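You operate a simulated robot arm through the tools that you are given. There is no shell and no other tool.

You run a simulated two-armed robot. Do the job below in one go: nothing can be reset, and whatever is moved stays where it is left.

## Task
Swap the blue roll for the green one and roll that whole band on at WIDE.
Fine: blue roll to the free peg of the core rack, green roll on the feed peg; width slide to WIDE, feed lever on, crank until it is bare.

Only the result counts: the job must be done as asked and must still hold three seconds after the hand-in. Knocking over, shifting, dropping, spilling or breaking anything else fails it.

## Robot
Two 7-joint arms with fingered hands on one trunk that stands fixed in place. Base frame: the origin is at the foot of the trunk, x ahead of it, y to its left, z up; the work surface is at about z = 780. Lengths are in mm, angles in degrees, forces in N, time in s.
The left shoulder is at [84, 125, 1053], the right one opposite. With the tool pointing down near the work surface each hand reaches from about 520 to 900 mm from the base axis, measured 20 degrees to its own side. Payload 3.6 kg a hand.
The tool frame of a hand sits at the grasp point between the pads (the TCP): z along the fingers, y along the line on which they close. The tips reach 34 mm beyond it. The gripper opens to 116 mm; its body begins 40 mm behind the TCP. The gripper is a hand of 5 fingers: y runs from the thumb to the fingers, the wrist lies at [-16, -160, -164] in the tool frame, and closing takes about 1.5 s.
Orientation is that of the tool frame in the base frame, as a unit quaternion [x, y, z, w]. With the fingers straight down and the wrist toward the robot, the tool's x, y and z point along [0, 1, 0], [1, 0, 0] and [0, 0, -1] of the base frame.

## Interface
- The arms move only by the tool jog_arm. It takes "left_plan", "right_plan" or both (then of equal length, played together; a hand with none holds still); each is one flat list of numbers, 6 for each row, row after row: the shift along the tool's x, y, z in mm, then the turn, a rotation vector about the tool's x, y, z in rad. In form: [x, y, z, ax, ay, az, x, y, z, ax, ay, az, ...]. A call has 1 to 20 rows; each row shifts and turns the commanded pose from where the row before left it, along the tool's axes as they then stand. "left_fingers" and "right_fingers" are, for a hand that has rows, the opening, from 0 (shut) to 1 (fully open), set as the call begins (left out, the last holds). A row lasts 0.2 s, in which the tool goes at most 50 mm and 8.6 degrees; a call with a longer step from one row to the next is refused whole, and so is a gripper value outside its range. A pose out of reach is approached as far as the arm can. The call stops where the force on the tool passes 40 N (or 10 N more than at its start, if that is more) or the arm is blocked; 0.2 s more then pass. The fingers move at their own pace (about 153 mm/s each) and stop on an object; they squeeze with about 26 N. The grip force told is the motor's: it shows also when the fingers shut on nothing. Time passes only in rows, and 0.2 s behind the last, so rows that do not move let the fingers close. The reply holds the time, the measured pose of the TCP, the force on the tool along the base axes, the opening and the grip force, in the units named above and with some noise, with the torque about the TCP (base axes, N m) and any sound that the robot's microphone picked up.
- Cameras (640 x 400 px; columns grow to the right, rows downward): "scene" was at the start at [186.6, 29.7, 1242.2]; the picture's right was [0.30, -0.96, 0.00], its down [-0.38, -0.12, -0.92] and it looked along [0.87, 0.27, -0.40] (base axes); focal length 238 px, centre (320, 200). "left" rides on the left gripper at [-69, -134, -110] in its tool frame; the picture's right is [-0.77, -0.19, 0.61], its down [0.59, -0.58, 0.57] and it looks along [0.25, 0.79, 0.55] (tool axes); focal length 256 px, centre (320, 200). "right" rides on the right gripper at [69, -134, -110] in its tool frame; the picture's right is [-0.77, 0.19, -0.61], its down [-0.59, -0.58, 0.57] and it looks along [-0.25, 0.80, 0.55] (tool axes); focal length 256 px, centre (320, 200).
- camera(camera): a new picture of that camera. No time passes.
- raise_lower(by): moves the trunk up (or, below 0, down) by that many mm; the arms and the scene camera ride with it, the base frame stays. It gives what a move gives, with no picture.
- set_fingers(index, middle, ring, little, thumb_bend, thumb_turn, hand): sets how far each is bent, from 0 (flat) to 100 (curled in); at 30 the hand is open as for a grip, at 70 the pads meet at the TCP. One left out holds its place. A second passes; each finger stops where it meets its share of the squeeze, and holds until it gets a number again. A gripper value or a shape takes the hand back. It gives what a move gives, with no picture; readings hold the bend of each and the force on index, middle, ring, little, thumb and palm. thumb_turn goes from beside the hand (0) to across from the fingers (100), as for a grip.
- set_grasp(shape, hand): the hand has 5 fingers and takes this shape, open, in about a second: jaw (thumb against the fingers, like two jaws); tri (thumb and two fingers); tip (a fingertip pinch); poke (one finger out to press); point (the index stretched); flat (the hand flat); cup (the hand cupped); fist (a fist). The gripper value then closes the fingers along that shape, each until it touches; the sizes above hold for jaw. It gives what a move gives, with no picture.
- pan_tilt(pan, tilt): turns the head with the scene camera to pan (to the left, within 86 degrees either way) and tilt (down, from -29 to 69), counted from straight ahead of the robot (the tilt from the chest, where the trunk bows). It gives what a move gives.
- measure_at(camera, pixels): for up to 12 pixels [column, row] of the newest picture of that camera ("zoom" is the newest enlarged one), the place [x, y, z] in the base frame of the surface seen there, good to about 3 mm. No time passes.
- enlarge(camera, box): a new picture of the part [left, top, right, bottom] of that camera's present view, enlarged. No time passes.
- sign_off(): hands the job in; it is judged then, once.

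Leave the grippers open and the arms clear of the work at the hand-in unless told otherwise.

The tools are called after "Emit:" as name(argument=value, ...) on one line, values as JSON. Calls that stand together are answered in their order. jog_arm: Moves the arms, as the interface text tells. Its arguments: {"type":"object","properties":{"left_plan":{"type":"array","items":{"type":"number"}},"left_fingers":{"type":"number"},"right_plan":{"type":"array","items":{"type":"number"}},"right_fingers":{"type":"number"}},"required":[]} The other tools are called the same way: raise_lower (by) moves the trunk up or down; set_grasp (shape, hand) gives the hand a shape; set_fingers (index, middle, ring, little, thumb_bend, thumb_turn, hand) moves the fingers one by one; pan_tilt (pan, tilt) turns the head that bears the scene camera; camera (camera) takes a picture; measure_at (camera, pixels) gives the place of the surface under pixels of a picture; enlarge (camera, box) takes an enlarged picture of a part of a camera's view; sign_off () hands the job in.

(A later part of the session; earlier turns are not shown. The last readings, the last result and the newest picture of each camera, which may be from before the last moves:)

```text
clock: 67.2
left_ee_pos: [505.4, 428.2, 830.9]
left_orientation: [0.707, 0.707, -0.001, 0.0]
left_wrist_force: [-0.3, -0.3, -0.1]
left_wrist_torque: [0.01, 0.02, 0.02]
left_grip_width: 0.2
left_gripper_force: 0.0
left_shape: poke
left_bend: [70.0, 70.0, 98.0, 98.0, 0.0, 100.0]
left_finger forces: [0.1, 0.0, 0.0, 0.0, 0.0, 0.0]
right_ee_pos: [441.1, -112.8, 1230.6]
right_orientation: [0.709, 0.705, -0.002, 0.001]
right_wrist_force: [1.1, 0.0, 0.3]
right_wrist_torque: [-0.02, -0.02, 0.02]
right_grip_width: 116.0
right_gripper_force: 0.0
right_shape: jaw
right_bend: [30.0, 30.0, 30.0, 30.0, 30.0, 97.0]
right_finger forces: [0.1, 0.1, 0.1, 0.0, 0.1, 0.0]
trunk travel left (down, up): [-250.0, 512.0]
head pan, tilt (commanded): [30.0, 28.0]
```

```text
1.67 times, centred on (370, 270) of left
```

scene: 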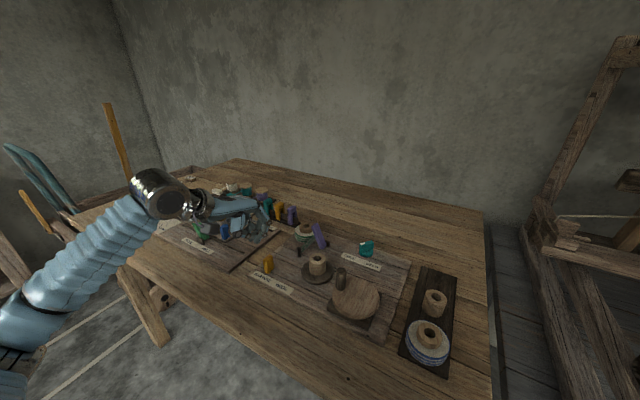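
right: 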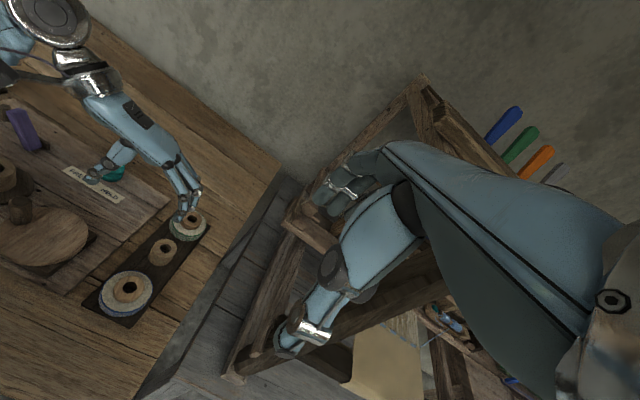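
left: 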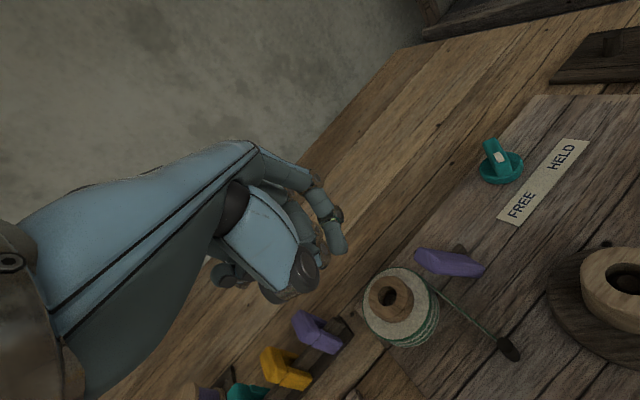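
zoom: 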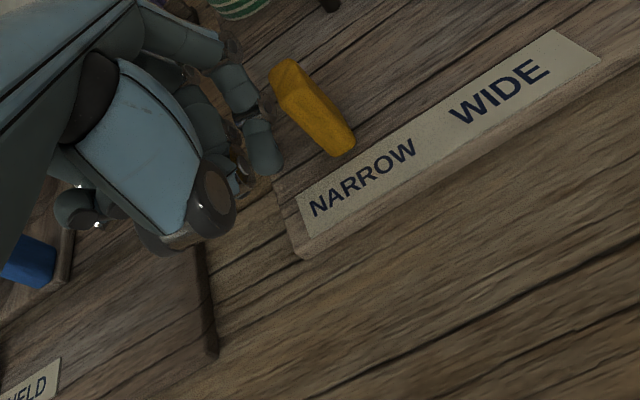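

The index tip is beside the slide. Pushing toward WIDE (−y) gently: 40 mm first.

Emit:
jog_arm(left_plan=[-5, 0, 0, 0, 0, 0, -5, 0, 0, 0, 0, 0, -5, 0, 0, 0, 0, 0, -5, 0, 0, 0, 0, 0, -5, 0, 0, 0, 0, 0, -5, 0, 0, 0, 0, 0, -5, 0, 0, 0, 0, 0, -5, 0, 0, 0, 0, 0])

Emit:
enlarge(camera="scene", box=[220, 220, 310, 300])

```text
clock: 69.0
left_ee_pos: [506.2, 387.9, 830.7]
left_orientation: [0.707, 0.707, 0.0, 0.001]
left_wrist_force: [0.0, 0.4, 0.1]
left_wrist_torque: [0.02, -0.04, -0.03]
left_grip_width: 0.2
left_gripper_force: 0.1
left_shape: poke
left_bend: [70.0, 70.0, 98.0, 98.0, 0.0, 100.0]
left_finger forces: [0.8, 0.1, 0.1, 0.0, 0.1, 0.0]
right_ee_pos: [441.8, -112.6, 1230.2]
right_orientation: [0.71, 0.704, -0.002, 0.001]
right_wrist_force: [-0.5, -0.1, 0.3]
right_wrist_torque: [0.01, -0.03, -0.04]
right_grip_width: 116.0
right_gripper_force: 0.1
right_shape: jaw
right_bend: [30.0, 30.0, 30.0, 30.0, 30.0, 97.0]
right_finger forces: [0.0, 0.1, 0.0, 0.0, 0.0, 0.0]
trunk travel left (down, up): [-250.0, 512.0]
head pan, tilt (commanded): [30.0, 28.0]
```

```text
5.00 times, centred on (265, 260) of scene
```

zoom: 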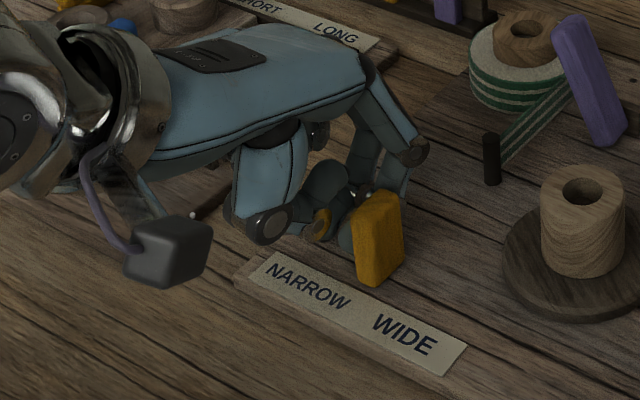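

It slides with almost no force. Pushing 20 mm more.

Emit:
jog_arm(left_plan=[-5, 0, 0, 0, 0, 0, -5, 0, 0, 0, 0, 0, -5, 0, 0, 0, 0, 0, -5, 0, 0, 0, 0, 0, 0, 0, 0, 0, 0, 0])

Emit:
enlarge(camera="scene", box=[220, 220, 310, 300])

```text
clock: 70.2
left_ee_pos: [504.7, 367.9, 830.8]
left_orientation: [0.707, 0.707, -0.001, 0.0]
left_wrist_force: [-0.2, 1.1, -0.6]
left_wrist_torque: [-0.01, 0.01, 0.05]
left_grip_width: 0.0
left_gripper_force: 0.1
left_shape: poke
left_bend: [70.0, 70.0, 98.0, 98.0, 0.0, 100.0]
left_finger forces: [0.8, 0.1, 0.0, 0.0, 0.0, 0.0]
right_ee_pos: [441.3, -111.9, 1230.7]
right_orientation: [0.709, 0.705, -0.002, 0.001]
right_wrist_force: [0.7, -0.5, -0.7]
right_wrist_torque: [0.02, 0.0, 0.01]
right_grip_width: 115.9
right_gripper_force: 0.1
right_shape: jaw
right_bend: [30.0, 30.0, 30.0, 30.0, 30.0, 97.0]
right_finger forces: [0.0, 0.0, 0.0, 0.0, 0.0, 0.1]
trunk travel left (down, up): [-250.0, 512.0]
head pan, tilt (commanded): [30.0, 28.0]
```

```text
5.00 times, centred on (265, 260) of scene
```

zoom: 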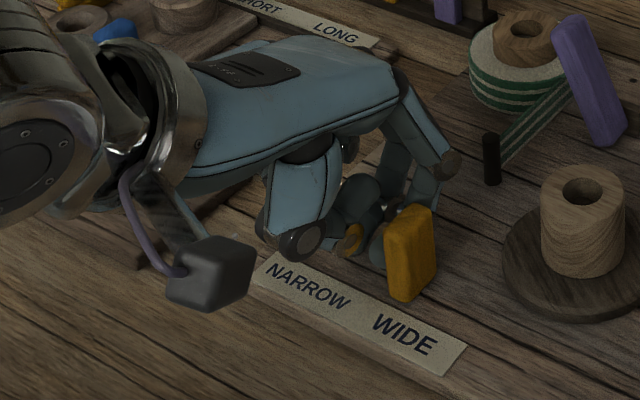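

Measuring the slide's present place against the label letters.

Emit:
measure_at(camera="zoom", pixels=[[400, 260], [390, 260], [412, 260], [430, 245], [410, 215], [375, 325], [435, 350], [405, 335], [272, 265], [345, 300], [308, 283]])

```text
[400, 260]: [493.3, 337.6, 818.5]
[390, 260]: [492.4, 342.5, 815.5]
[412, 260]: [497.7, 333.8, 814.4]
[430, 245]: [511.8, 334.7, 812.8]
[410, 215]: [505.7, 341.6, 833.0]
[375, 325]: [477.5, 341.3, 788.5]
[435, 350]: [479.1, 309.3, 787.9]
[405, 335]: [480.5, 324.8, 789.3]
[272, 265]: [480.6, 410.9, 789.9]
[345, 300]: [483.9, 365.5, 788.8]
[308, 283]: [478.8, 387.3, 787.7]
```

NARROW's middle is y≈387 (slide started there), WIDE's is y≈325; slide is now at ≈340. Pushing 15 mm more gently, watching for a stop.

Emit:
jog_arm(left_plan=[-4, 0, 0, 0, 0, 0, -4, 0, 0, 0, 0, 0, -3, 0, 0, 0, 0, 0, -2, 0, 0, 0, 0, 0, -2, 0, 0, 0, 0, 0, 0, 0, 0, 0, 0, 0])

Emit:
enlarge(camera="scene", box=[230, 230, 310, 300])

Emit:
measure_at(camera="zoom", pixels=[[440, 240], [425, 240], [455, 235], [470, 220], [450, 190], [435, 195], [465, 195]])

```text
clock: 71.6
left_ee_pos: [504.3, 352.5, 830.6]
left_orientation: [0.707, 0.707, -0.001, 0.0]
left_wrist_force: [1.3, 1.0, -0.2]
left_wrist_torque: [0.01, -0.01, 0.02]
left_grip_width: 0.0
left_gripper_force: 0.1
left_shape: poke
left_bend: [70.0, 70.0, 98.0, 98.0, 0.0, 100.0]
left_finger forces: [1.6, 0.1, 0.0, 0.0, 0.1, 0.1]
right_ee_pos: [441.8, -111.2, 1230.5]
right_orientation: [0.708, 0.706, -0.002, 0.001]
right_wrist_force: [-0.8, -1.0, -0.3]
right_wrist_torque: [0.01, 0.01, 0.02]
right_grip_width: 115.7
right_gripper_force: 0.1
right_shape: jaw
right_bend: [30.0, 30.0, 30.0, 30.0, 30.0, 97.0]
right_finger forces: [0.0, 0.0, 0.0, 0.1, 0.0, 0.0]
trunk travel left (down, up): [-250.0, 512.0]
head pan, tilt (commanded): [30.0, 28.0]
```

```text
5.71 times, centred on (270, 265) of scene
```

zoom: 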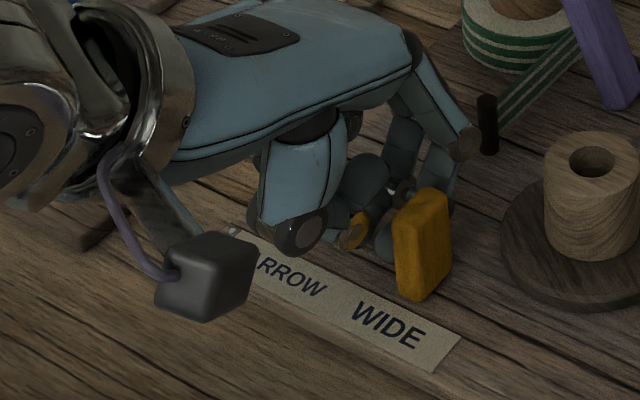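

```text
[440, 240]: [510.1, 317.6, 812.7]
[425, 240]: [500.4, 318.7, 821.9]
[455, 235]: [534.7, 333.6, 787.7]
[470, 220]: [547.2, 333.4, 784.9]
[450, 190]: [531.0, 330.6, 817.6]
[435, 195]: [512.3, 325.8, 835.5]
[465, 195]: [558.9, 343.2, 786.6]
```

Slide centre ≈ 325, matching WIDE; index force rose to 1.6 N. One small 2 mm push to learn if it is at its end stop.

Emit:
jog_arm(left_plan=[-1, 0, 0, 0, 0, 0, -1, 0, 0, 0, 0, 0, 0, 0, 0, 0, 0, 0])

Emit:
enlarge(camera="scene", box=[230, 230, 310, 300])

Emit:
measure_at(camera="zoom", pixels=[[440, 240], [430, 240], [425, 260], [410, 250], [400, 250], [435, 195], [425, 200]])

```text
clock: 72.4
left_ee_pos: [505.9, 352.0, 831.8]
left_orientation: [0.706, 0.708, 0.001, 0.0]
left_wrist_force: [0.8, 7.2, -0.8]
left_wrist_torque: [0.15, -0.03, 0.11]
left_grip_width: 0.0
left_gripper_force: 0.0
left_shape: poke
left_bend: [70.0, 70.0, 98.0, 98.0, 0.0, 100.0]
left_finger forces: [7.1, 0.0, 0.1, 0.0, 0.1, 0.1]
right_ee_pos: [439.2, -111.4, 1230.9]
right_orientation: [0.709, 0.705, -0.001, 0.001]
right_wrist_force: [-0.6, -0.3, 0.1]
right_wrist_torque: [0.0, -0.06, 0.03]
right_grip_width: 115.8
right_gripper_force: 0.1
right_shape: jaw
right_bend: [30.0, 30.0, 30.0, 30.0, 30.0, 97.0]
right_finger forces: [0.1, 0.0, 0.0, 0.1, 0.0, 0.0]
trunk travel left (down, up): [-250.0, 512.0]
head pan, tilt (commanded): [30.0, 28.0]
```

```text
5.71 times, centred on (270, 265) of scene
```

zoom: 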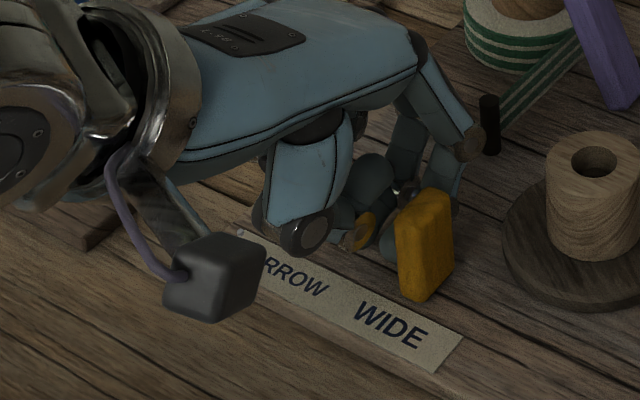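

```text
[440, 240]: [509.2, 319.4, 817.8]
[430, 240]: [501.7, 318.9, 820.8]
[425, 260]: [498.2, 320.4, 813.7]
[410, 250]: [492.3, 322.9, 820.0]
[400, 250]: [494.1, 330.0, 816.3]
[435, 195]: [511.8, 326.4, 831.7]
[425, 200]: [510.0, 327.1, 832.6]
```

Force jumped to 7 N and the slide stayed: it's at its WIDE end stop. Backing off 10 mm and rising.

Emit:
jog_arm(left_plan=[5, 0, 0, 0, 0, 0, 7, 0, 0, 0, 0, 0, 0, 0, -15, 0, 0, 0, 0, 0, -20, 0, 0, 0, 0, 0, -25, 0, 0, 0, 0, 0, -30, 0, 0, 0, 0, 0, -30, 0, 0, 0])

Emit:
pan_tilt(pan=22, tilt=42)

Emit:
enlarge(camera="scene", box=[205, 140, 365, 260])

```text
clock: 74.0
left_ee_pos: [505.2, 362.4, 951.7]
left_orientation: [0.707, 0.707, -0.001, -0.001]
left_wrist_force: [-0.1, 0.2, -0.5]
left_wrist_torque: [-0.02, -0.03, 0.01]
left_grip_width: 0.0
left_gripper_force: 0.0
left_shape: poke
left_bend: [70.0, 70.0, 98.0, 98.0, 0.0, 100.0]
left_finger forces: [0.0, 0.1, 0.0, 0.0, 0.0, 0.0]
right_ee_pos: [441.4, -113.8, 1229.0]
right_orientation: [0.709, 0.705, -0.002, 0.001]
right_wrist_force: [-0.1, -0.5, 0.2]
right_wrist_torque: [0.05, 0.03, 0.0]
right_grip_width: 116.1
right_gripper_force: 0.1
right_shape: jaw
right_bend: [30.0, 30.0, 30.0, 30.0, 30.0, 97.0]
right_finger forces: [0.0, 0.0, 0.0, 0.1, 0.1, 0.0]
trunk travel left (down, up): [-250.0, 512.0]
head pan, tilt (commanded): [30.0, 28.0]
```

```text
clock: 74.8
left_ee_pos: [505.4, 362.6, 950.3]
left_orientation: [0.707, 0.707, -0.001, 0.001]
left_wrist_force: [-0.7, 0.2, 0.4]
left_wrist_torque: [0.01, 0.01, 0.02]
left_grip_width: 0.2
left_gripper_force: 0.0
left_shape: poke
left_bend: [70.0, 70.0, 98.0, 98.0, 0.0, 100.0]
left_finger forces: [0.0, 0.0, 0.0, 0.1, 0.0, 0.0]
right_ee_pos: [441.3, -112.9, 1229.5]
right_orientation: [0.71, 0.704, -0.001, 0.001]
right_wrist_force: [-0.4, -1.1, -0.1]
right_wrist_torque: [0.0, -0.02, 0.04]
right_grip_width: 116.1
right_gripper_force: 0.1
right_shape: jaw
right_bend: [30.0, 30.0, 30.0, 30.0, 30.0, 97.0]
right_finger forces: [0.0, 0.0, 0.2, 0.0, 0.1, 0.0]
trunk travel left (down, up): [-250.0, 512.0]
head pan, tilt (commanded): [22.0, 42.0]
```

```text
3.33 times, centred on (285, 200) of scene
```

zoom: 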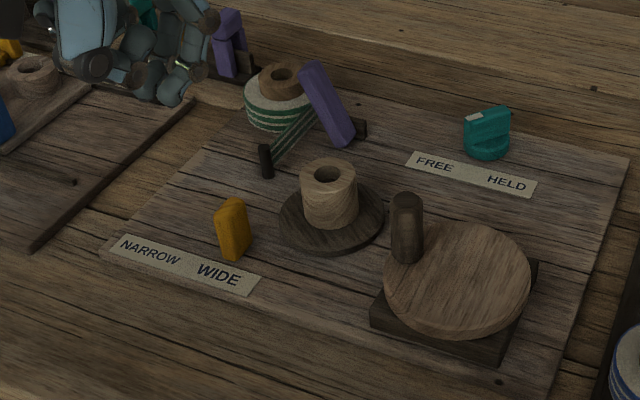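

The slide is at WIDE. Now the lever: I'll look at it with the left hand camera from where it is.

Emit:
camera(camera="left")

Emit:
enlarge(camera="scene", box=[255, 145, 310, 185])

```text
taken
```

left: 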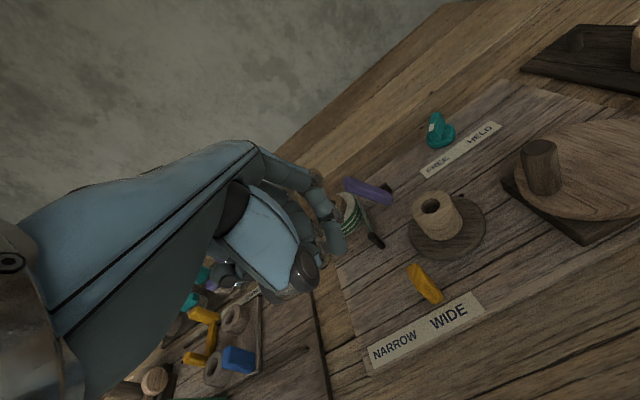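

```text
10.00 times, centred on (282, 165) of scene
```

zoom: 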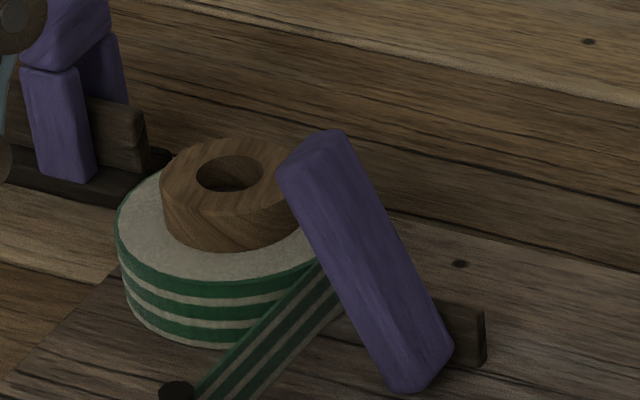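

By analogy with the other machine (lever left = FREE/off) the lever's left lean should be "off" and leaning right "on". I'll bring the poking finger to the left side of the lever's top: (649.5, 376, 950) first.

Emit:
jog_arm(left_plan=[1.9, 20.6, 0, 0, 0, 0, 1.9, 20.6, 0, 0, 0, 0, 1.9, 20.6, 0, 0, 0, 0, 1.9, 20.6, 0, 0, 0, 0, 1.9, 20.6, 0, 0, 0, 0, 1.9, 20.6, 0, 0, 0, 0, 1.9, 20.6, 0, 0, 0, 0, 0, 0, 0, 0, 0, 0])

Emit:
enlarge(camera="scene", box=[235, 110, 335, 190])

Emit:
enlarge(camera="left", box=[240, 150, 540, 390])

```text
clock: 76.5
left_ee_pos: [650.0, 376.2, 951.3]
left_orientation: [0.707, 0.707, -0.001, -0.001]
left_wrist_force: [1.0, 0.1, -0.2]
left_wrist_torque: [0.0, 0.0, -0.01]
left_grip_width: 0.1
left_gripper_force: 0.1
left_shape: poke
left_bend: [70.0, 70.0, 98.0, 98.0, 0.0, 100.0]
left_finger forces: [0.0, 0.0, 0.0, 0.0, 0.0, 0.1]
right_ee_pos: [440.8, -111.7, 1231.4]
right_orientation: [0.709, 0.705, -0.003, 0.0]
right_wrist_force: [0.2, 0.3, -0.9]
right_wrist_torque: [0.0, 0.0, -0.01]
right_grip_width: 116.0
right_gripper_force: 0.0
right_shape: jaw
right_bend: [30.0, 30.0, 30.0, 30.0, 30.0, 97.0]
right_finger forces: [0.0, 0.0, 0.1, 0.1, 0.0, 0.0]
trunk travel left (down, up): [-250.0, 512.0]
head pan, tilt (commanded): [22.0, 42.0]
```

```text
5.00 times, centred on (285, 150) of scene
```

zoom: 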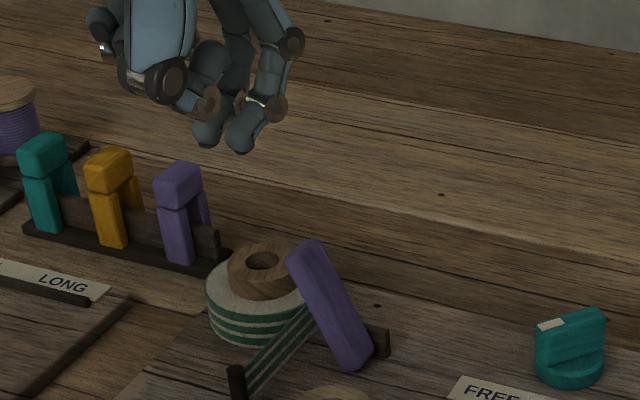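

```text
1.67 times, centred on (390, 270) of left
```

zoom: 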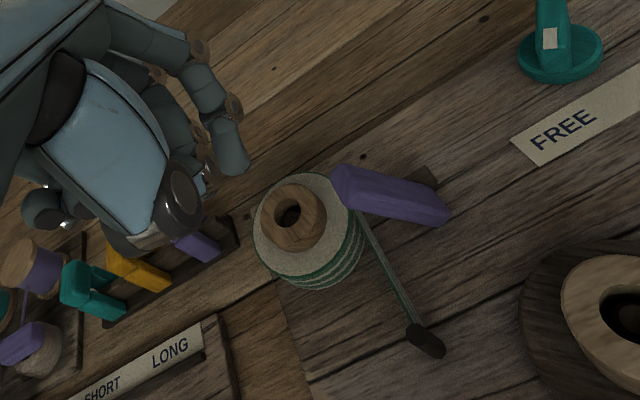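

Measuring the lever's top edges in a fresh scene zoom.

Emit:
enlarge(camera="scene", box=[265, 150, 315, 190])

Emit:
measure_at(camera="zoom", pixels=[[200, 95], [185, 115], [225, 85], [245, 95], [195, 130], [215, 170], [235, 220], [250, 250], [310, 275], [330, 315], [290, 325], [350, 280]])

```text
10.00 times, centred on (290, 170) of scene
```

zoom: 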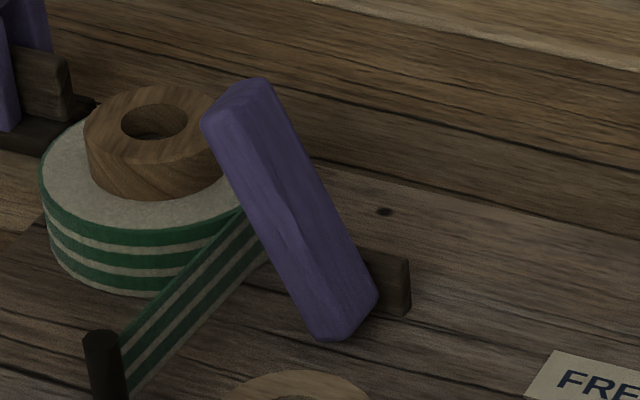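

```text
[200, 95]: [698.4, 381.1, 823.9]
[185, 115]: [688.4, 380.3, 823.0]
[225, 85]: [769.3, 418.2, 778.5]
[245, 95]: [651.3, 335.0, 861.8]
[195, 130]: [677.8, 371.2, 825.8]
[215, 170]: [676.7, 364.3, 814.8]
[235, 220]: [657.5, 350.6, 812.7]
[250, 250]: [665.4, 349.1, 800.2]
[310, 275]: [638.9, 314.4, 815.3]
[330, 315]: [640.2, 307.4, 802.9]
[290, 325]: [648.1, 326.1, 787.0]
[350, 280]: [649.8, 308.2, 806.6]
```

Lever top at about (651, 335, 862). Lowering the finger to its left side (tips ≈ z 836, above the roll's core).

Emit:
jog_arm(left_plan=[0, 0, 15, 0, 0, 0, 0, 0, 15, 0, 0, 0, 0, 0, 15, 0, 0, 0, 0, 0, 15, 0, 0, 0, 0, 0, 12, 0, 0, 0, 0, 0, 10, 0, 0, 0, 0, 0, 0, 0, 0, 0])

Emit:
enlarge(camera="scene", box=[245, 130, 325, 190])

Emit:
enlarge(camera="left", box=[240, 150, 540, 390])

```text
clock: 78.2
left_ee_pos: [649.7, 376.7, 868.7]
left_orientation: [0.707, 0.707, -0.001, 0.0]
left_wrist_force: [0.6, -0.1, 0.2]
left_wrist_torque: [0.01, 0.0, 0.01]
left_grip_width: 0.0
left_gripper_force: 0.0
left_shape: poke
left_bend: [70.0, 70.0, 98.0, 98.0, 0.0, 100.0]
left_finger forces: [0.0, 0.0, 0.0, 0.1, 0.1, 0.0]
right_ee_pos: [441.6, -111.5, 1230.4]
right_orientation: [0.709, 0.705, -0.002, 0.001]
right_wrist_force: [-0.9, 0.3, 0.8]
right_wrist_torque: [-0.03, -0.02, 0.01]
right_grip_width: 115.9
right_gripper_force: 0.0
right_shape: jaw
right_bend: [30.0, 30.0, 30.0, 30.0, 30.0, 97.0]
right_finger forces: [0.1, 0.0, 0.1, 0.0, 0.1, 0.1]
trunk travel left (down, up): [-250.0, 512.0]
head pan, tilt (commanded): [22.0, 42.0]
```

```text
6.67 times, centred on (285, 160) of scene
```

zoom: 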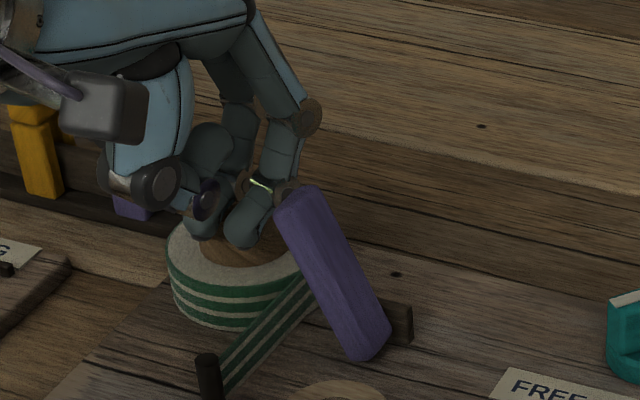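

```text
1.67 times, centred on (390, 270) of left
```

zoom: 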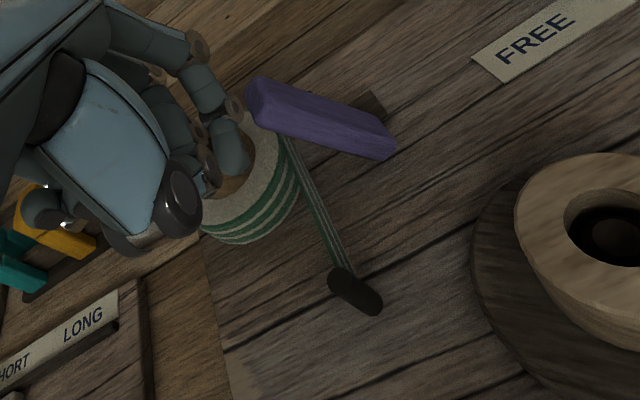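

The index finger is right beside the lever's top. Pushing it rightward (−y) slowly, 32 mm first.

Emit:
jog_arm(left_plan=[-4, 0, 0, 0, 0, 0, -4, 0, 0, 0, 0, 0, -4, 0, 0, 0, 0, 0, -4, 0, 0, 0, 0, 0, -4, 0, 0, 0, 0, 0, -4, 0, 0, 0, 0, 0, -4, 0, 0, 0, 0, 0, -4, 0, 0, 0, 0, 0])

Emit:
enlarge(camera="scene", box=[245, 130, 325, 190])

```text
clock: 80.0
left_ee_pos: [649.2, 345.0, 868.0]
left_orientation: [0.707, 0.707, 0.0, 0.0]
left_wrist_force: [-0.1, 1.7, 0.9]
left_wrist_torque: [-0.06, -0.01, 0.02]
left_grip_width: 0.0
left_gripper_force: 0.0
left_shape: poke
left_bend: [70.0, 70.0, 98.0, 98.0, 0.0, 100.0]
left_finger forces: [1.1, 0.0, 0.0, 0.0, 0.0, 0.2]
right_ee_pos: [441.2, -113.1, 1230.4]
right_orientation: [0.71, 0.705, -0.002, 0.0]
right_wrist_force: [0.4, -0.7, 0.7]
right_wrist_torque: [0.03, -0.03, 0.01]
right_grip_width: 116.0
right_gripper_force: 0.1
right_shape: jaw
right_bend: [30.0, 30.0, 30.0, 30.0, 30.0, 97.0]
right_finger forces: [0.0, 0.0, 0.0, 0.0, 0.1, 0.0]
trunk travel left (down, up): [-250.0, 512.0]
head pan, tilt (commanded): [22.0, 42.0]
```

```text
6.67 times, centred on (285, 160) of scene
```

zoom: 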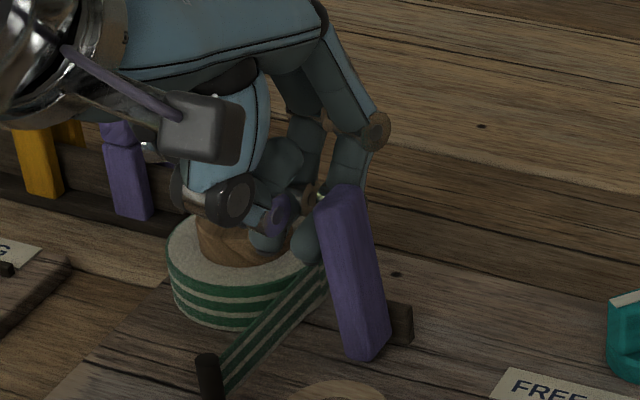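

The lever follows easily (about 1.5 N). Pushing further 28 mm.

Emit:
jog_arm(left_plan=[-4, 0, 0, 0, 0, 0, -4, 0, 0, 0, 0, 0, -4, 0, 0, 0, 0, 0, -4, 0, 0, 0, 0, 0, -4, 0, 0, 0, 0, 0, -4, 0, 0, 0, 0, 0, -4, 0, 0, 0, 0, 0])

Emit:
enlarge(camera="scene", box=[245, 130, 325, 190])

```text
clock: 81.5
left_ee_pos: [649.5, 318.9, 869.7]
left_orientation: [0.706, 0.708, -0.001, 0.0]
left_wrist_force: [0.3, 6.0, 0.8]
left_wrist_torque: [0.17, -0.04, 0.04]
left_grip_width: 0.0
left_gripper_force: 0.1
left_shape: poke
left_bend: [70.0, 70.0, 98.0, 98.0, 0.0, 100.0]
left_finger forces: [5.6, 0.0, 0.1, 0.0, 0.0, 0.1]
right_ee_pos: [442.0, -109.8, 1229.1]
right_orientation: [0.708, 0.706, -0.002, 0.0]
right_wrist_force: [1.3, -0.2, -1.9]
right_wrist_torque: [-0.02, 0.05, 0.04]
right_grip_width: 115.8
right_gripper_force: 0.1
right_shape: jaw
right_bend: [30.0, 30.0, 30.0, 30.0, 30.0, 97.0]
right_finger forces: [0.0, 0.0, 0.1, 0.0, 0.1, 0.1]
trunk travel left (down, up): [-250.0, 512.0]
head pan, tilt (commanded): [22.0, 42.0]
```

```text
6.67 times, centred on (285, 160) of scene
```

zoom: 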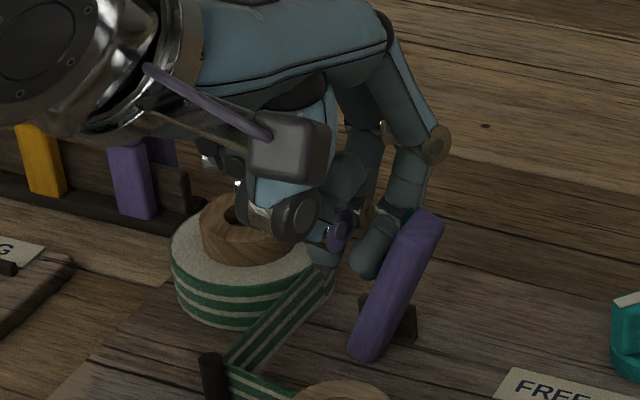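

The lever leans right now and stopped (6 N), and the green strip now runs past the post onto the take-up core — the feed is on. Backing off and rising.

Emit:
jog_arm(left_plan=[5, 0, 0, 0, 0, 0, 8, 0, 0, 0, 0, 0, 5, 0, -10, 0, 0, 0, 0, 0, -20, 0, 0, 0, 0, 0, -20, 0, 0, 0, 0, 0, -20, 0, 0, 0, 0, 0, -20, 0, 0, 0])

Emit:
enlarge(camera="scene", box=[205, 140, 365, 260])

```text
clock: 83.2
left_ee_pos: [648.8, 334.2, 959.2]
left_orientation: [0.707, 0.707, -0.001, 0.0]
left_wrist_force: [-0.3, -0.5, -0.3]
left_wrist_torque: [0.03, -0.01, 0.0]
left_grip_width: 0.0
left_gripper_force: 0.0
left_shape: poke
left_bend: [70.0, 70.0, 98.0, 98.0, 0.0, 100.0]
left_finger forces: [0.1, 0.0, 0.0, 0.1, 0.1, 0.0]
right_ee_pos: [442.1, -112.0, 1230.5]
right_orientation: [0.709, 0.705, -0.002, 0.001]
right_wrist_force: [0.0, 0.2, 0.1]
right_wrist_torque: [0.02, 0.0, -0.02]
right_grip_width: 116.0
right_gripper_force: 0.0
right_shape: jaw
right_bend: [30.0, 30.0, 30.0, 30.0, 30.0, 97.0]
right_finger forces: [0.1, 0.1, 0.1, 0.1, 0.0, 0.0]
trunk travel left (down, up): [-250.0, 512.0]
head pan, tilt (commanded): [22.0, 42.0]
```

```text
3.33 times, centred on (285, 200) of scene
```

zoom: 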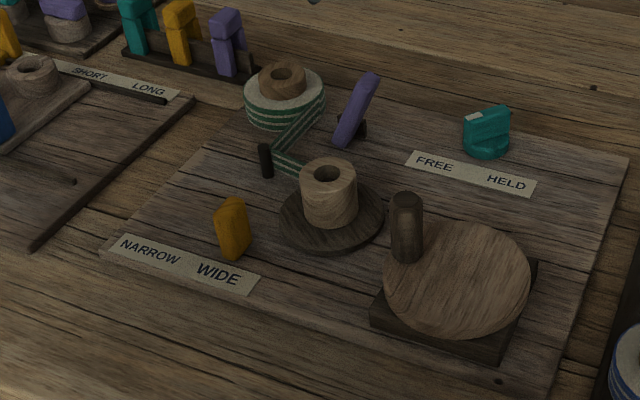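

Everything is set; now the crank. Zooming on it to measure the disc centre and the handle.

Emit:
enlarge(camera="scene", box=[295, 190, 350, 245])

Emit:
measure_at(camera="zoom", pixels=[[125, 75], [105, 75], [145, 75], [125, 65], [125, 85], [110, 190], [140, 200], [125, 215], [265, 225], [395, 215], [270, 340], [280, 115]])

```text
7.27 times, centred on (322, 218) of scene
```

zoom: 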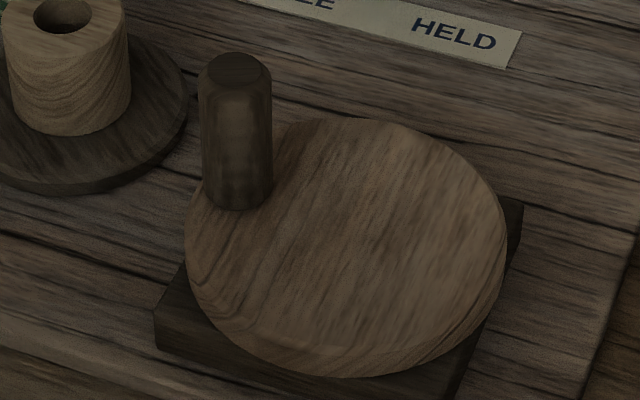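

```text
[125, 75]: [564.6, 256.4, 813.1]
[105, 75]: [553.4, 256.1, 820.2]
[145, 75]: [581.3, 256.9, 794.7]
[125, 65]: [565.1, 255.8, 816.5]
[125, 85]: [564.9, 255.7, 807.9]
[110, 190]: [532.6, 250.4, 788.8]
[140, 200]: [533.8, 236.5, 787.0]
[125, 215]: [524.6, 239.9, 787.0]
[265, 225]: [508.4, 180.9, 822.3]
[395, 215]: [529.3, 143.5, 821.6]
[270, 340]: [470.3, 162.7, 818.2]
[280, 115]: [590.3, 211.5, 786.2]
```

My pixels missed the handle; in this zoom its top is at (238,70). Measuring again: handle top, handle sides, disc rim.

Emit:
measure_at(camera="zoom", pixels=[[238, 70], [222, 72], [254, 72], [238, 62], [238, 82], [205, 130], [268, 130], [236, 130], [236, 200], [190, 225], [502, 225], [362, 122]])

Emit:
measure_at(camera="zoom", pixels=[[320, 365], [240, 325], [440, 320], [460, 155], [260, 150], [350, 240], [300, 300], [400, 180]])

```text
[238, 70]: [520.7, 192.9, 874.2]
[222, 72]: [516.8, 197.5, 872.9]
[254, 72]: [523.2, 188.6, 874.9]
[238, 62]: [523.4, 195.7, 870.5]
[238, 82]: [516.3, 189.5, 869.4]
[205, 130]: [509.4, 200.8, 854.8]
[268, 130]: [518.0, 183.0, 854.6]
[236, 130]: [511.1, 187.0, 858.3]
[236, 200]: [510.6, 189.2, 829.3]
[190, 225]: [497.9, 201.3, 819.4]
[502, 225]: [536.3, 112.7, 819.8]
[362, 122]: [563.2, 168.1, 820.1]
```

```text
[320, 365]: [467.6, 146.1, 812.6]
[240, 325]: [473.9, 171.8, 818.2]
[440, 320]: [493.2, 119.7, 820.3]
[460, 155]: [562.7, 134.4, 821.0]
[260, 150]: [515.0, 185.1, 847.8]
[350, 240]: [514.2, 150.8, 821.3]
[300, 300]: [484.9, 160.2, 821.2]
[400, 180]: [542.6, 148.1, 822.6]
```

Disc centre ≈ (518.5, 155.5), handle axis ≈ (520, 192.5), so radius ≈ 37, handle top 874. I'll open the left hand to jaw, turn it to −45° and bring it above the handle.

Emit:
set_grasp(shape="jaw", hand="left")

Emit:
jog_arm(left_plan=[0, 0, 0, 0, 0, 0.131, 0, 0, 0, 0, 0, 0.131, 0, 0, 0, 0, 0, 0.131, 0, 0, 0, 0, 0, 0.131, 0, 0, 0, 0, 0, 0.131, 0, 0, 0, 0, 0, 0.13, -23.7, 1.4, 0, 0, 0, 0, -23.7, 1.4, 0, 0, 0, 0, -23.7, 1.4, 0, 0, 0, 0, -23.7, 1.4, 0, 0, 0, 0, -23.7, 1.4, 0, 0, 0, 0, -23.7, 1.4, 0, 0, 0, 0, -23.7, 1.4, 0, 0, 0, 0, -23.7, 1.4, 0, 0, 0, 0, 0, 0, 0, 0, 0, 0], left_fingers=0.7)

Emit:
camera(camera="scene")

Emit:
camera(camera="left")

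```text
clock: 84.0
left_ee_pos: [648.3, 334.6, 958.1]
left_orientation: [0.708, 0.706, -0.001, 0.0]
left_wrist_force: [0.3, -0.7, -0.1]
left_wrist_torque: [0.0, 0.01, -0.04]
left_grip_width: 115.9
left_gripper_force: 0.0
left_shape: jaw
left_bend: [30.0, 30.0, 30.0, 30.0, 30.0, 97.0]
left_finger forces: [0.1, 0.0, 0.1, 0.0, 0.1, 0.0]
right_ee_pos: [442.6, -112.3, 1229.8]
right_orientation: [0.709, 0.705, -0.002, 0.001]
right_wrist_force: [0.6, 0.5, -0.3]
right_wrist_torque: [-0.03, 0.03, 0.0]
right_grip_width: 115.9
right_gripper_force: 0.0
right_shape: jaw
right_bend: [30.0, 30.0, 30.0, 30.0, 30.0, 97.0]
right_finger forces: [0.0, 0.1, 0.0, 0.0, 0.0, 0.0]
trunk travel left (down, up): [-250.0, 512.0]
head pan, tilt (commanded): [22.0, 42.0]
```

```text
clock: 87.2
left_ee_pos: [522.0, 192.4, 958.8]
left_orientation: [0.924, 0.382, -0.001, 0.001]
left_wrist_force: [0.9, -0.9, 0.3]
left_wrist_torque: [0.01, 0.02, -0.03]
left_grip_width: 81.5
left_gripper_force: 0.2
left_shape: jaw
left_bend: [35.0, 37.0, 52.0, 52.0, 55.0, 99.0]
left_finger forces: [0.0, 0.0, 0.0, 0.0, 0.0, 0.0]
right_ee_pos: [441.3, -112.9, 1230.1]
right_orientation: [0.709, 0.705, -0.002, 0.001]
right_wrist_force: [-0.4, -0.4, 0.1]
right_wrist_torque: [0.02, 0.02, -0.04]
right_grip_width: 116.3
right_gripper_force: 0.0
right_shape: jaw
right_bend: [30.0, 30.0, 30.0, 30.0, 30.0, 97.0]
right_finger forces: [0.1, 0.0, 0.0, 0.1, 0.0, 0.1]
trunk travel left (down, up): [-250.0, 512.0]
head pan, tilt (commanded): [22.0, 42.0]
```

```text
taken
```

scene: 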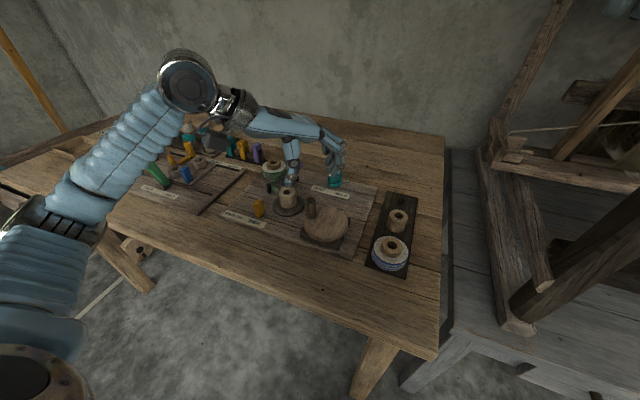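

```text
taken
```

left: 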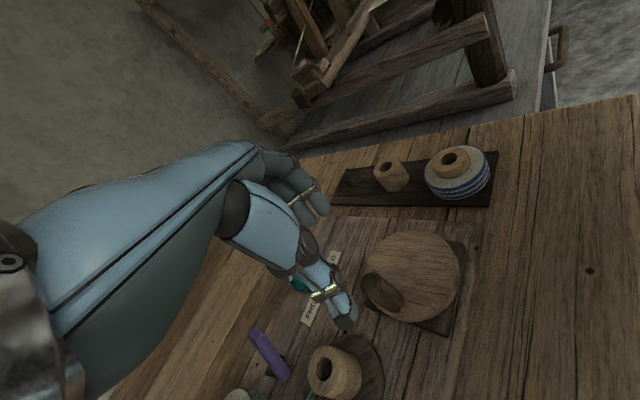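

I'll open fully (the thumb stands further off then) and lower partway, 55 mm, then check.

Emit:
jog_arm(left_plan=[0, 0, 0, 0, 0, 0, 0, 0, 0, 0, 0, 0, 0, 0, 0, 0, 0, 0, 0, 0, 11, 0, 0, 0, 0, 0, 11, 0, 0, 0, 0, 0, 11, 0, 0, 0, 0, 0, 11, 0, 0, 0, 0, 0, 11, 0, 0, 0, 0, 0, 0, 0, 0, 0], left_fingers=1)

Emit:
enlarge(camera="scene", box=[260, 120, 380, 250])

Emit:
enlarge(camera="left", box=[200, 140, 520, 380])

```text
clock: 89.2
left_ee_pos: [523.8, 192.7, 903.8]
left_orientation: [0.924, 0.383, -0.001, 0.0]
left_wrist_force: [0.1, -0.1, 0.3]
left_wrist_torque: [0.02, 0.02, -0.02]
left_grip_width: 116.0
left_gripper_force: 0.0
left_shape: jaw
left_bend: [30.0, 30.0, 30.0, 30.0, 30.0, 97.0]
left_finger forces: [0.1, 0.0, 0.0, 0.0, 0.1, 0.0]
right_ee_pos: [441.0, -112.0, 1229.4]
right_orientation: [0.709, 0.705, -0.003, 0.001]
right_wrist_force: [0.2, 0.1, -0.2]
right_wrist_torque: [-0.02, -0.01, -0.02]
right_grip_width: 115.7
right_gripper_force: 0.1
right_shape: jaw
right_bend: [30.0, 30.0, 30.0, 30.0, 30.0, 97.0]
right_finger forces: [0.0, 0.0, 0.0, 0.0, 0.0, 0.0]
trunk travel left (down, up): [-250.0, 512.0]
head pan, tilt (commanded): [22.0, 42.0]
```

```text
3.08 times, centred on (320, 185) of scene
```

zoom: 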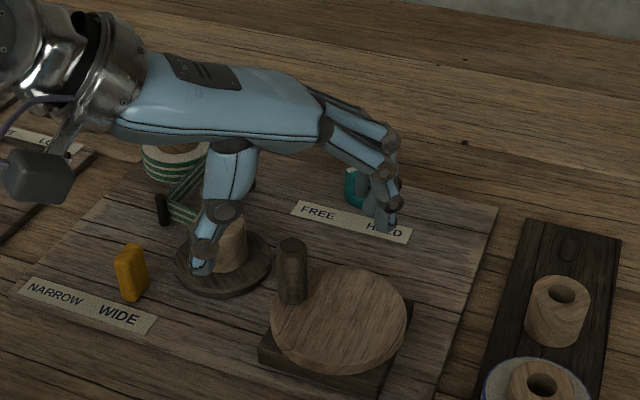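

```text
1.67 times, centred on (360, 260) of left
```

zoom: 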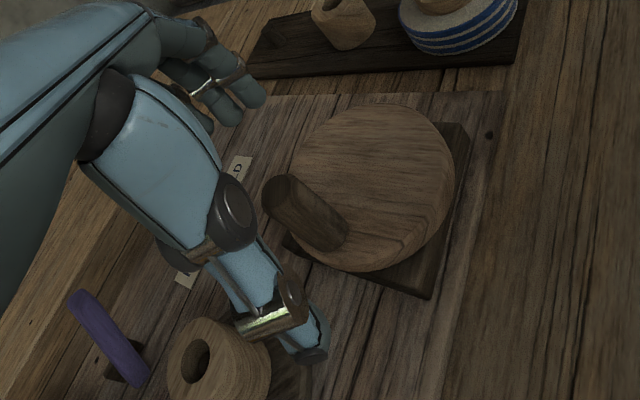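

The handle stands between thumb and fingers, nearly centred. Shifting 2 mm and lowering 41 mm so that the fingers surround the handle.

Emit:
jog_arm(left_plan=[-2, 0, 8, 0, 0, 0, 0, 0, 8, 0, 0, 0, 0, 0, 8, 0, 0, 0, 0, 0, 8, 0, 0, 0, 0, 0, 8, 0, 0, 0, 0, 0, 0, 0, 0, 0])

Emit:
enlarge(camera="scene", box=[260, 130, 380, 260])

Emit:
enlarge(camera="left", box=[200, 140, 520, 380])

```text
clock: 90.7
left_ee_pos: [521.5, 191.6, 863.4]
left_orientation: [0.924, 0.383, -0.001, 0.0]
left_wrist_force: [0.3, -0.1, -1.0]
left_wrist_torque: [-0.01, -0.01, 0.02]
left_grip_width: 116.0
left_gripper_force: 0.1
left_shape: jaw
left_bend: [30.0, 30.0, 30.0, 30.0, 30.0, 97.0]
left_finger forces: [0.0, 0.1, 0.0, 0.0, 0.0, 0.0]
right_ee_pos: [440.5, -113.6, 1230.3]
right_orientation: [0.709, 0.705, -0.002, 0.001]
right_wrist_force: [0.6, -0.4, 0.3]
right_wrist_torque: [0.02, -0.02, 0.02]
right_grip_width: 115.8
right_gripper_force: 0.0
right_shape: jaw
right_bend: [30.0, 30.0, 30.0, 30.0, 30.0, 97.0]
right_finger forces: [0.0, 0.1, 0.1, 0.0, 0.0, 0.0]
trunk travel left (down, up): [-250.0, 512.0]
head pan, tilt (commanded): [22.0, 42.0]
```

```text
3.08 times, centred on (320, 195) of scene
```

zoom: 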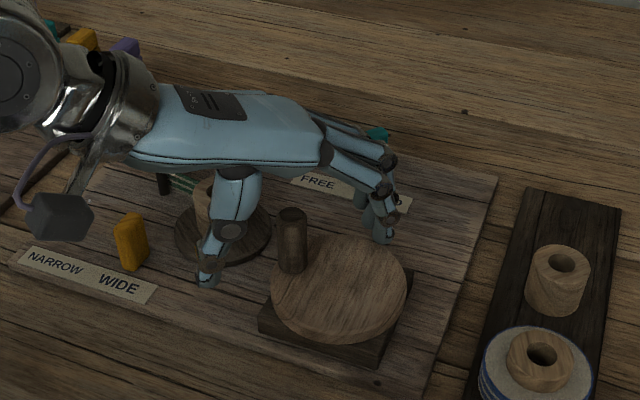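

```text
1.67 times, centred on (360, 260) of left
```

zoom: 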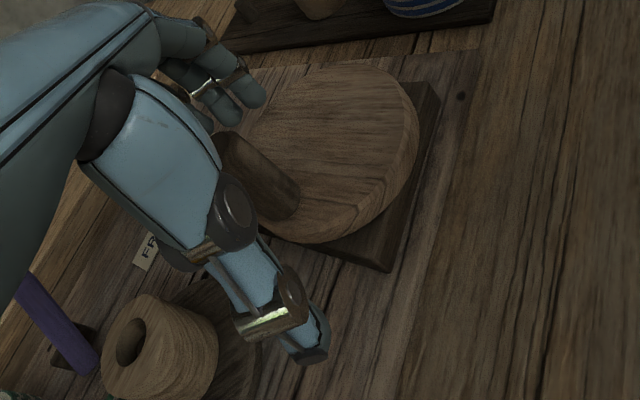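

The hand straddles the handle. Closing the grip on it.

Emit:
jog_arm(left_plan=[0, 0, 0, 0, 0, 0, 0, 0, 0, 0, 0, 0, 0, 0, 0, 0, 0, 0, 0, 0, 0, 0, 0, 0, 0, 0, 0, 0, 0, 0, 0, 0, 0, 0, 0, 0, 0, 0, 0, 0, 0, 0, 0, 0, 0, 0, 0, 0], left_fingers=0)

Emit:
enlarge(camera="scene", box=[270, 150, 370, 250])

Emit:
enlarge(camera="left", box=[200, 140, 520, 380])

```text
clock: 92.5
left_ee_pos: [521.5, 192.3, 864.0]
left_orientation: [0.924, 0.382, -0.001, 0.001]
left_wrist_force: [0.1, 6.6, -0.9]
left_wrist_torque: [-0.5, -0.83, -0.06]
left_grip_width: 18.1
left_gripper_force: 26.5
left_shape: jaw
left_bend: [69.0, 70.0, 69.0, 73.0, 70.0, 100.0]
left_finger forces: [18.3, 17.1, 0.1, 0.0, 38.0, 0.0]
right_ee_pos: [441.8, -110.8, 1230.2]
right_orientation: [0.709, 0.705, -0.002, 0.0]
right_wrist_force: [0.1, -0.1, 0.8]
right_wrist_torque: [-0.02, 0.0, 0.0]
right_grip_width: 116.1
right_gripper_force: 0.1
right_shape: jaw
right_bend: [30.0, 30.0, 30.0, 30.0, 30.0, 97.0]
right_finger forces: [0.0, 0.0, 0.0, 0.1, 0.1, 0.0]
trunk travel left (down, up): [-250.0, 512.0]
head pan, tilt (commanded): [22.0, 42.0]
```

```text
4.00 times, centred on (320, 200) of scene
```

zoom: 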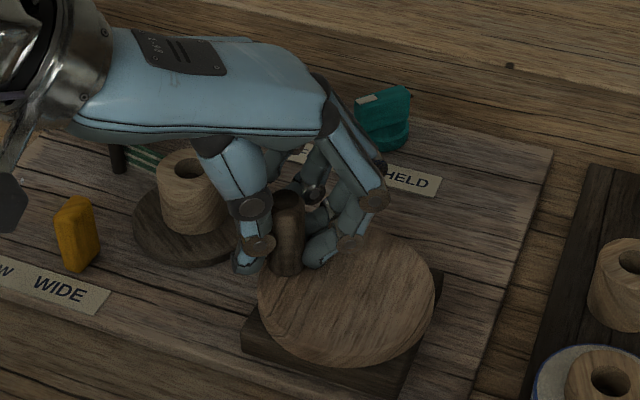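

```text
1.67 times, centred on (360, 260) of left
```

zoom: 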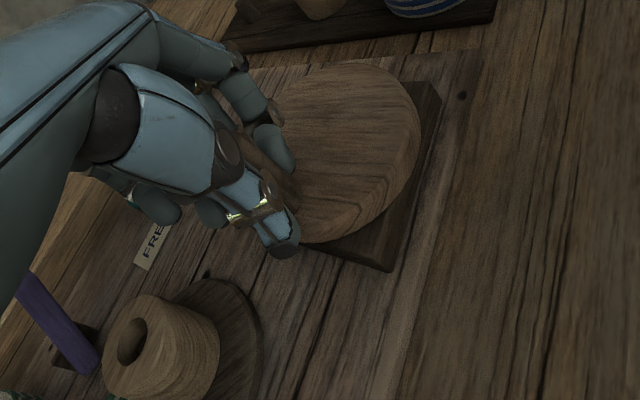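

The handle is firmly held (18 mm). Now a test: crank clockwise (seen from above) through 60° along the 37 mm circle.

Emit:
jog_arm(left_plan=[5.57, 7.89, 0, 0, 0, 0, 3.33, 9.07, 0, 0, 0, 0, 0.88, 9.61, 0, 0, 0, 0, -1.64, 9.52, 0, 0, 0, 0])

Emit:
enlarge(camera="scene", box=[240, 140, 380, 250])

```text
clock: 93.5
left_ee_pos: [554.7, 170.8, 864.2]
left_orientation: [0.924, 0.382, -0.001, 0.001]
left_wrist_force: [9.0, 3.9, -0.1]
left_wrist_torque: [-0.56, -1.02, -0.01]
left_grip_width: 18.0
left_gripper_force: 26.0
left_shape: jaw
left_bend: [68.0, 70.0, 69.0, 73.0, 70.0, 100.0]
left_finger forces: [19.4, 21.5, 0.1, 0.0, 34.5, 0.0]
right_ee_pos: [442.7, -113.1, 1230.9]
right_orientation: [0.709, 0.705, -0.002, 0.001]
right_wrist_force: [-0.3, -0.1, 0.6]
right_wrist_torque: [0.0, 0.04, -0.02]
right_grip_width: 115.8
right_gripper_force: 0.0
right_shape: jaw
right_bend: [30.0, 30.0, 30.0, 30.0, 30.0, 97.0]
right_finger forces: [0.1, 0.0, 0.1, 0.1, 0.0, 0.1]
trunk travel left (down, up): [-250.0, 512.0]
head pan, tilt (commanded): [22.0, 42.0]
```

```text
3.64 times, centred on (310, 195) of scene
```

zoom: 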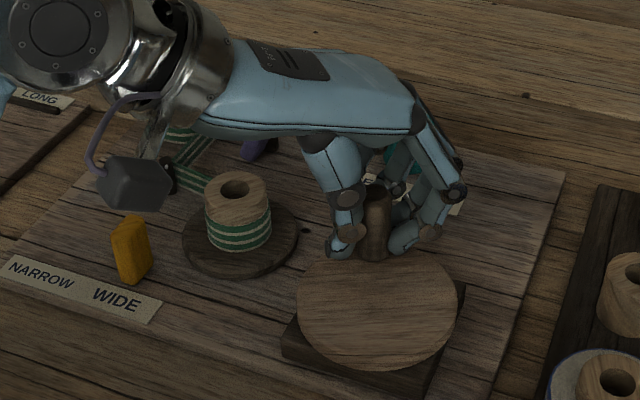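

Green band is already winding onto the take-up core, so clockwise is right. The force shows the true radius is ~1 mm larger; I'll continue with radius 38, 18° per row, half a turn first.

Emit:
jog_arm(left_plan=[-4.3, 10.96, 0, 0, 0, 0, -8.3, 8.51, 0, 0, 0, 0, -10.53, 5.53, 0, 0, 0, 0, -11.72, 2.0, 0, 0, 0, 0, -11.77, -1.72, 0, 0, 0, 0, -10.66, -5.27, 0, 0, 0, 0, -8.51, -8.3, 0, 0, 0, 0, -5.53, -10.53, 0, 0, 0, 0, -2.0, -11.72, 0, 0, 0, 0, 1.72, -11.77, 0, 0, 0, 0])

Emit:
enlarge(camera="scene", box=[220, 140, 380, 260])

```text
clock: 95.7
left_ee_pos: [489.0, 137.3, 864.3]
left_orientation: [0.924, 0.383, -0.001, 0.002]
left_wrist_force: [16.9, 10.9, 4.4]
left_wrist_torque: [-0.48, -1.2, -0.07]
left_grip_width: 17.1
left_gripper_force: 26.0
left_shape: jaw
left_bend: [69.0, 69.0, 69.0, 73.0, 70.0, 100.0]
left_finger forces: [19.1, 23.6, 0.0, 0.1, 34.4, 0.0]
right_ee_pos: [443.7, -110.5, 1229.1]
right_orientation: [0.709, 0.705, -0.003, 0.001]
right_wrist_force: [-0.3, -0.2, -0.6]
right_wrist_torque: [0.01, 0.01, 0.02]
right_grip_width: 115.9
right_gripper_force: 0.1
right_shape: jaw
right_bend: [30.0, 30.0, 30.0, 30.0, 30.0, 97.0]
right_finger forces: [0.0, 0.1, 0.1, 0.0, 0.0, 0.0]
trunk travel left (down, up): [-250.0, 512.0]
head pan, tilt (commanded): [22.0, 42.0]
```

```text
3.33 times, centred on (300, 200) of scene
```

zoom: 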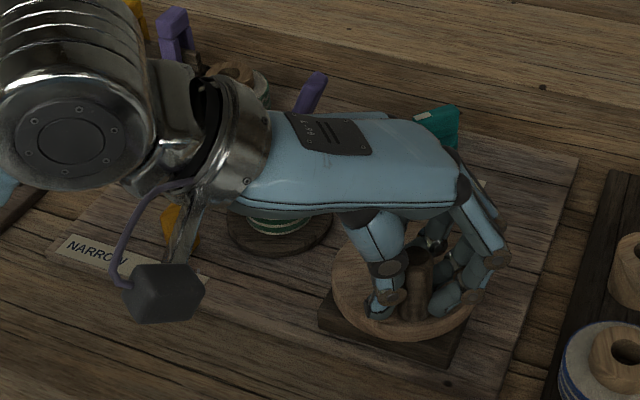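

The force direction shows my circle's centre is about 1 mm off; I'll correct (+2.2 mm inward here, radius 37) and run a full turn.

Emit:
jog_arm(left_plan=[7.23, -9.72, 0, 0, 0, 0, 8.08, -8.29, 0, 0, 0, 0, 10.26, -5.39, 0, 0, 0, 0, 11.42, -1.95, 0, 0, 0, 0, 11.46, 1.68, 0, 0, 0, 0, 10.38, 5.13, 0, 0, 0, 0, 8.29, 8.08, 0, 0, 0, 0, 5.39, 10.26, 0, 0, 0, 0, 1.95, 11.42, 0, 0, 0, 0, -1.68, 11.46, 0, 0, 0, 0])

Emit:
enlarge(camera="scene", box=[220, 140, 380, 260])

```text
clock: 97.8
left_ee_pos: [554.7, 170.0, 864.0]
left_orientation: [0.925, 0.381, -0.001, 0.0]
left_wrist_force: [-0.9, -0.8, -1.3]
left_wrist_torque: [-0.77, -0.71, 0.06]
left_grip_width: 16.0
left_gripper_force: 25.8
left_shape: jaw
left_bend: [68.0, 69.0, 69.0, 73.0, 70.0, 100.0]
left_finger forces: [21.9, 15.1, 0.1, 0.0, 36.3, 0.0]
right_ee_pos: [441.8, -112.7, 1231.1]
right_orientation: [0.709, 0.705, -0.002, 0.001]
right_wrist_force: [0.1, 0.2, -0.2]
right_wrist_torque: [-0.01, -0.02, -0.01]
right_grip_width: 115.9
right_gripper_force: 0.2
right_shape: jaw
right_bend: [30.0, 30.0, 30.0, 30.0, 30.0, 97.0]
right_finger forces: [0.0, 0.0, 0.0, 0.0, 0.0, 0.1]
trunk travel left (down, up): [-250.0, 512.0]
head pan, tilt (commanded): [22.0, 42.0]
```

```text
3.33 times, centred on (300, 200) of scene
```

zoom: 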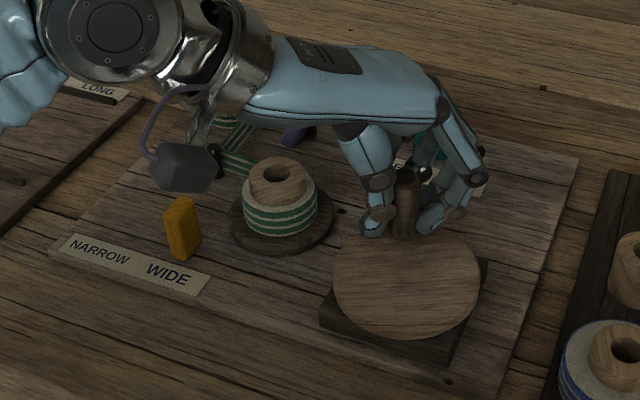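

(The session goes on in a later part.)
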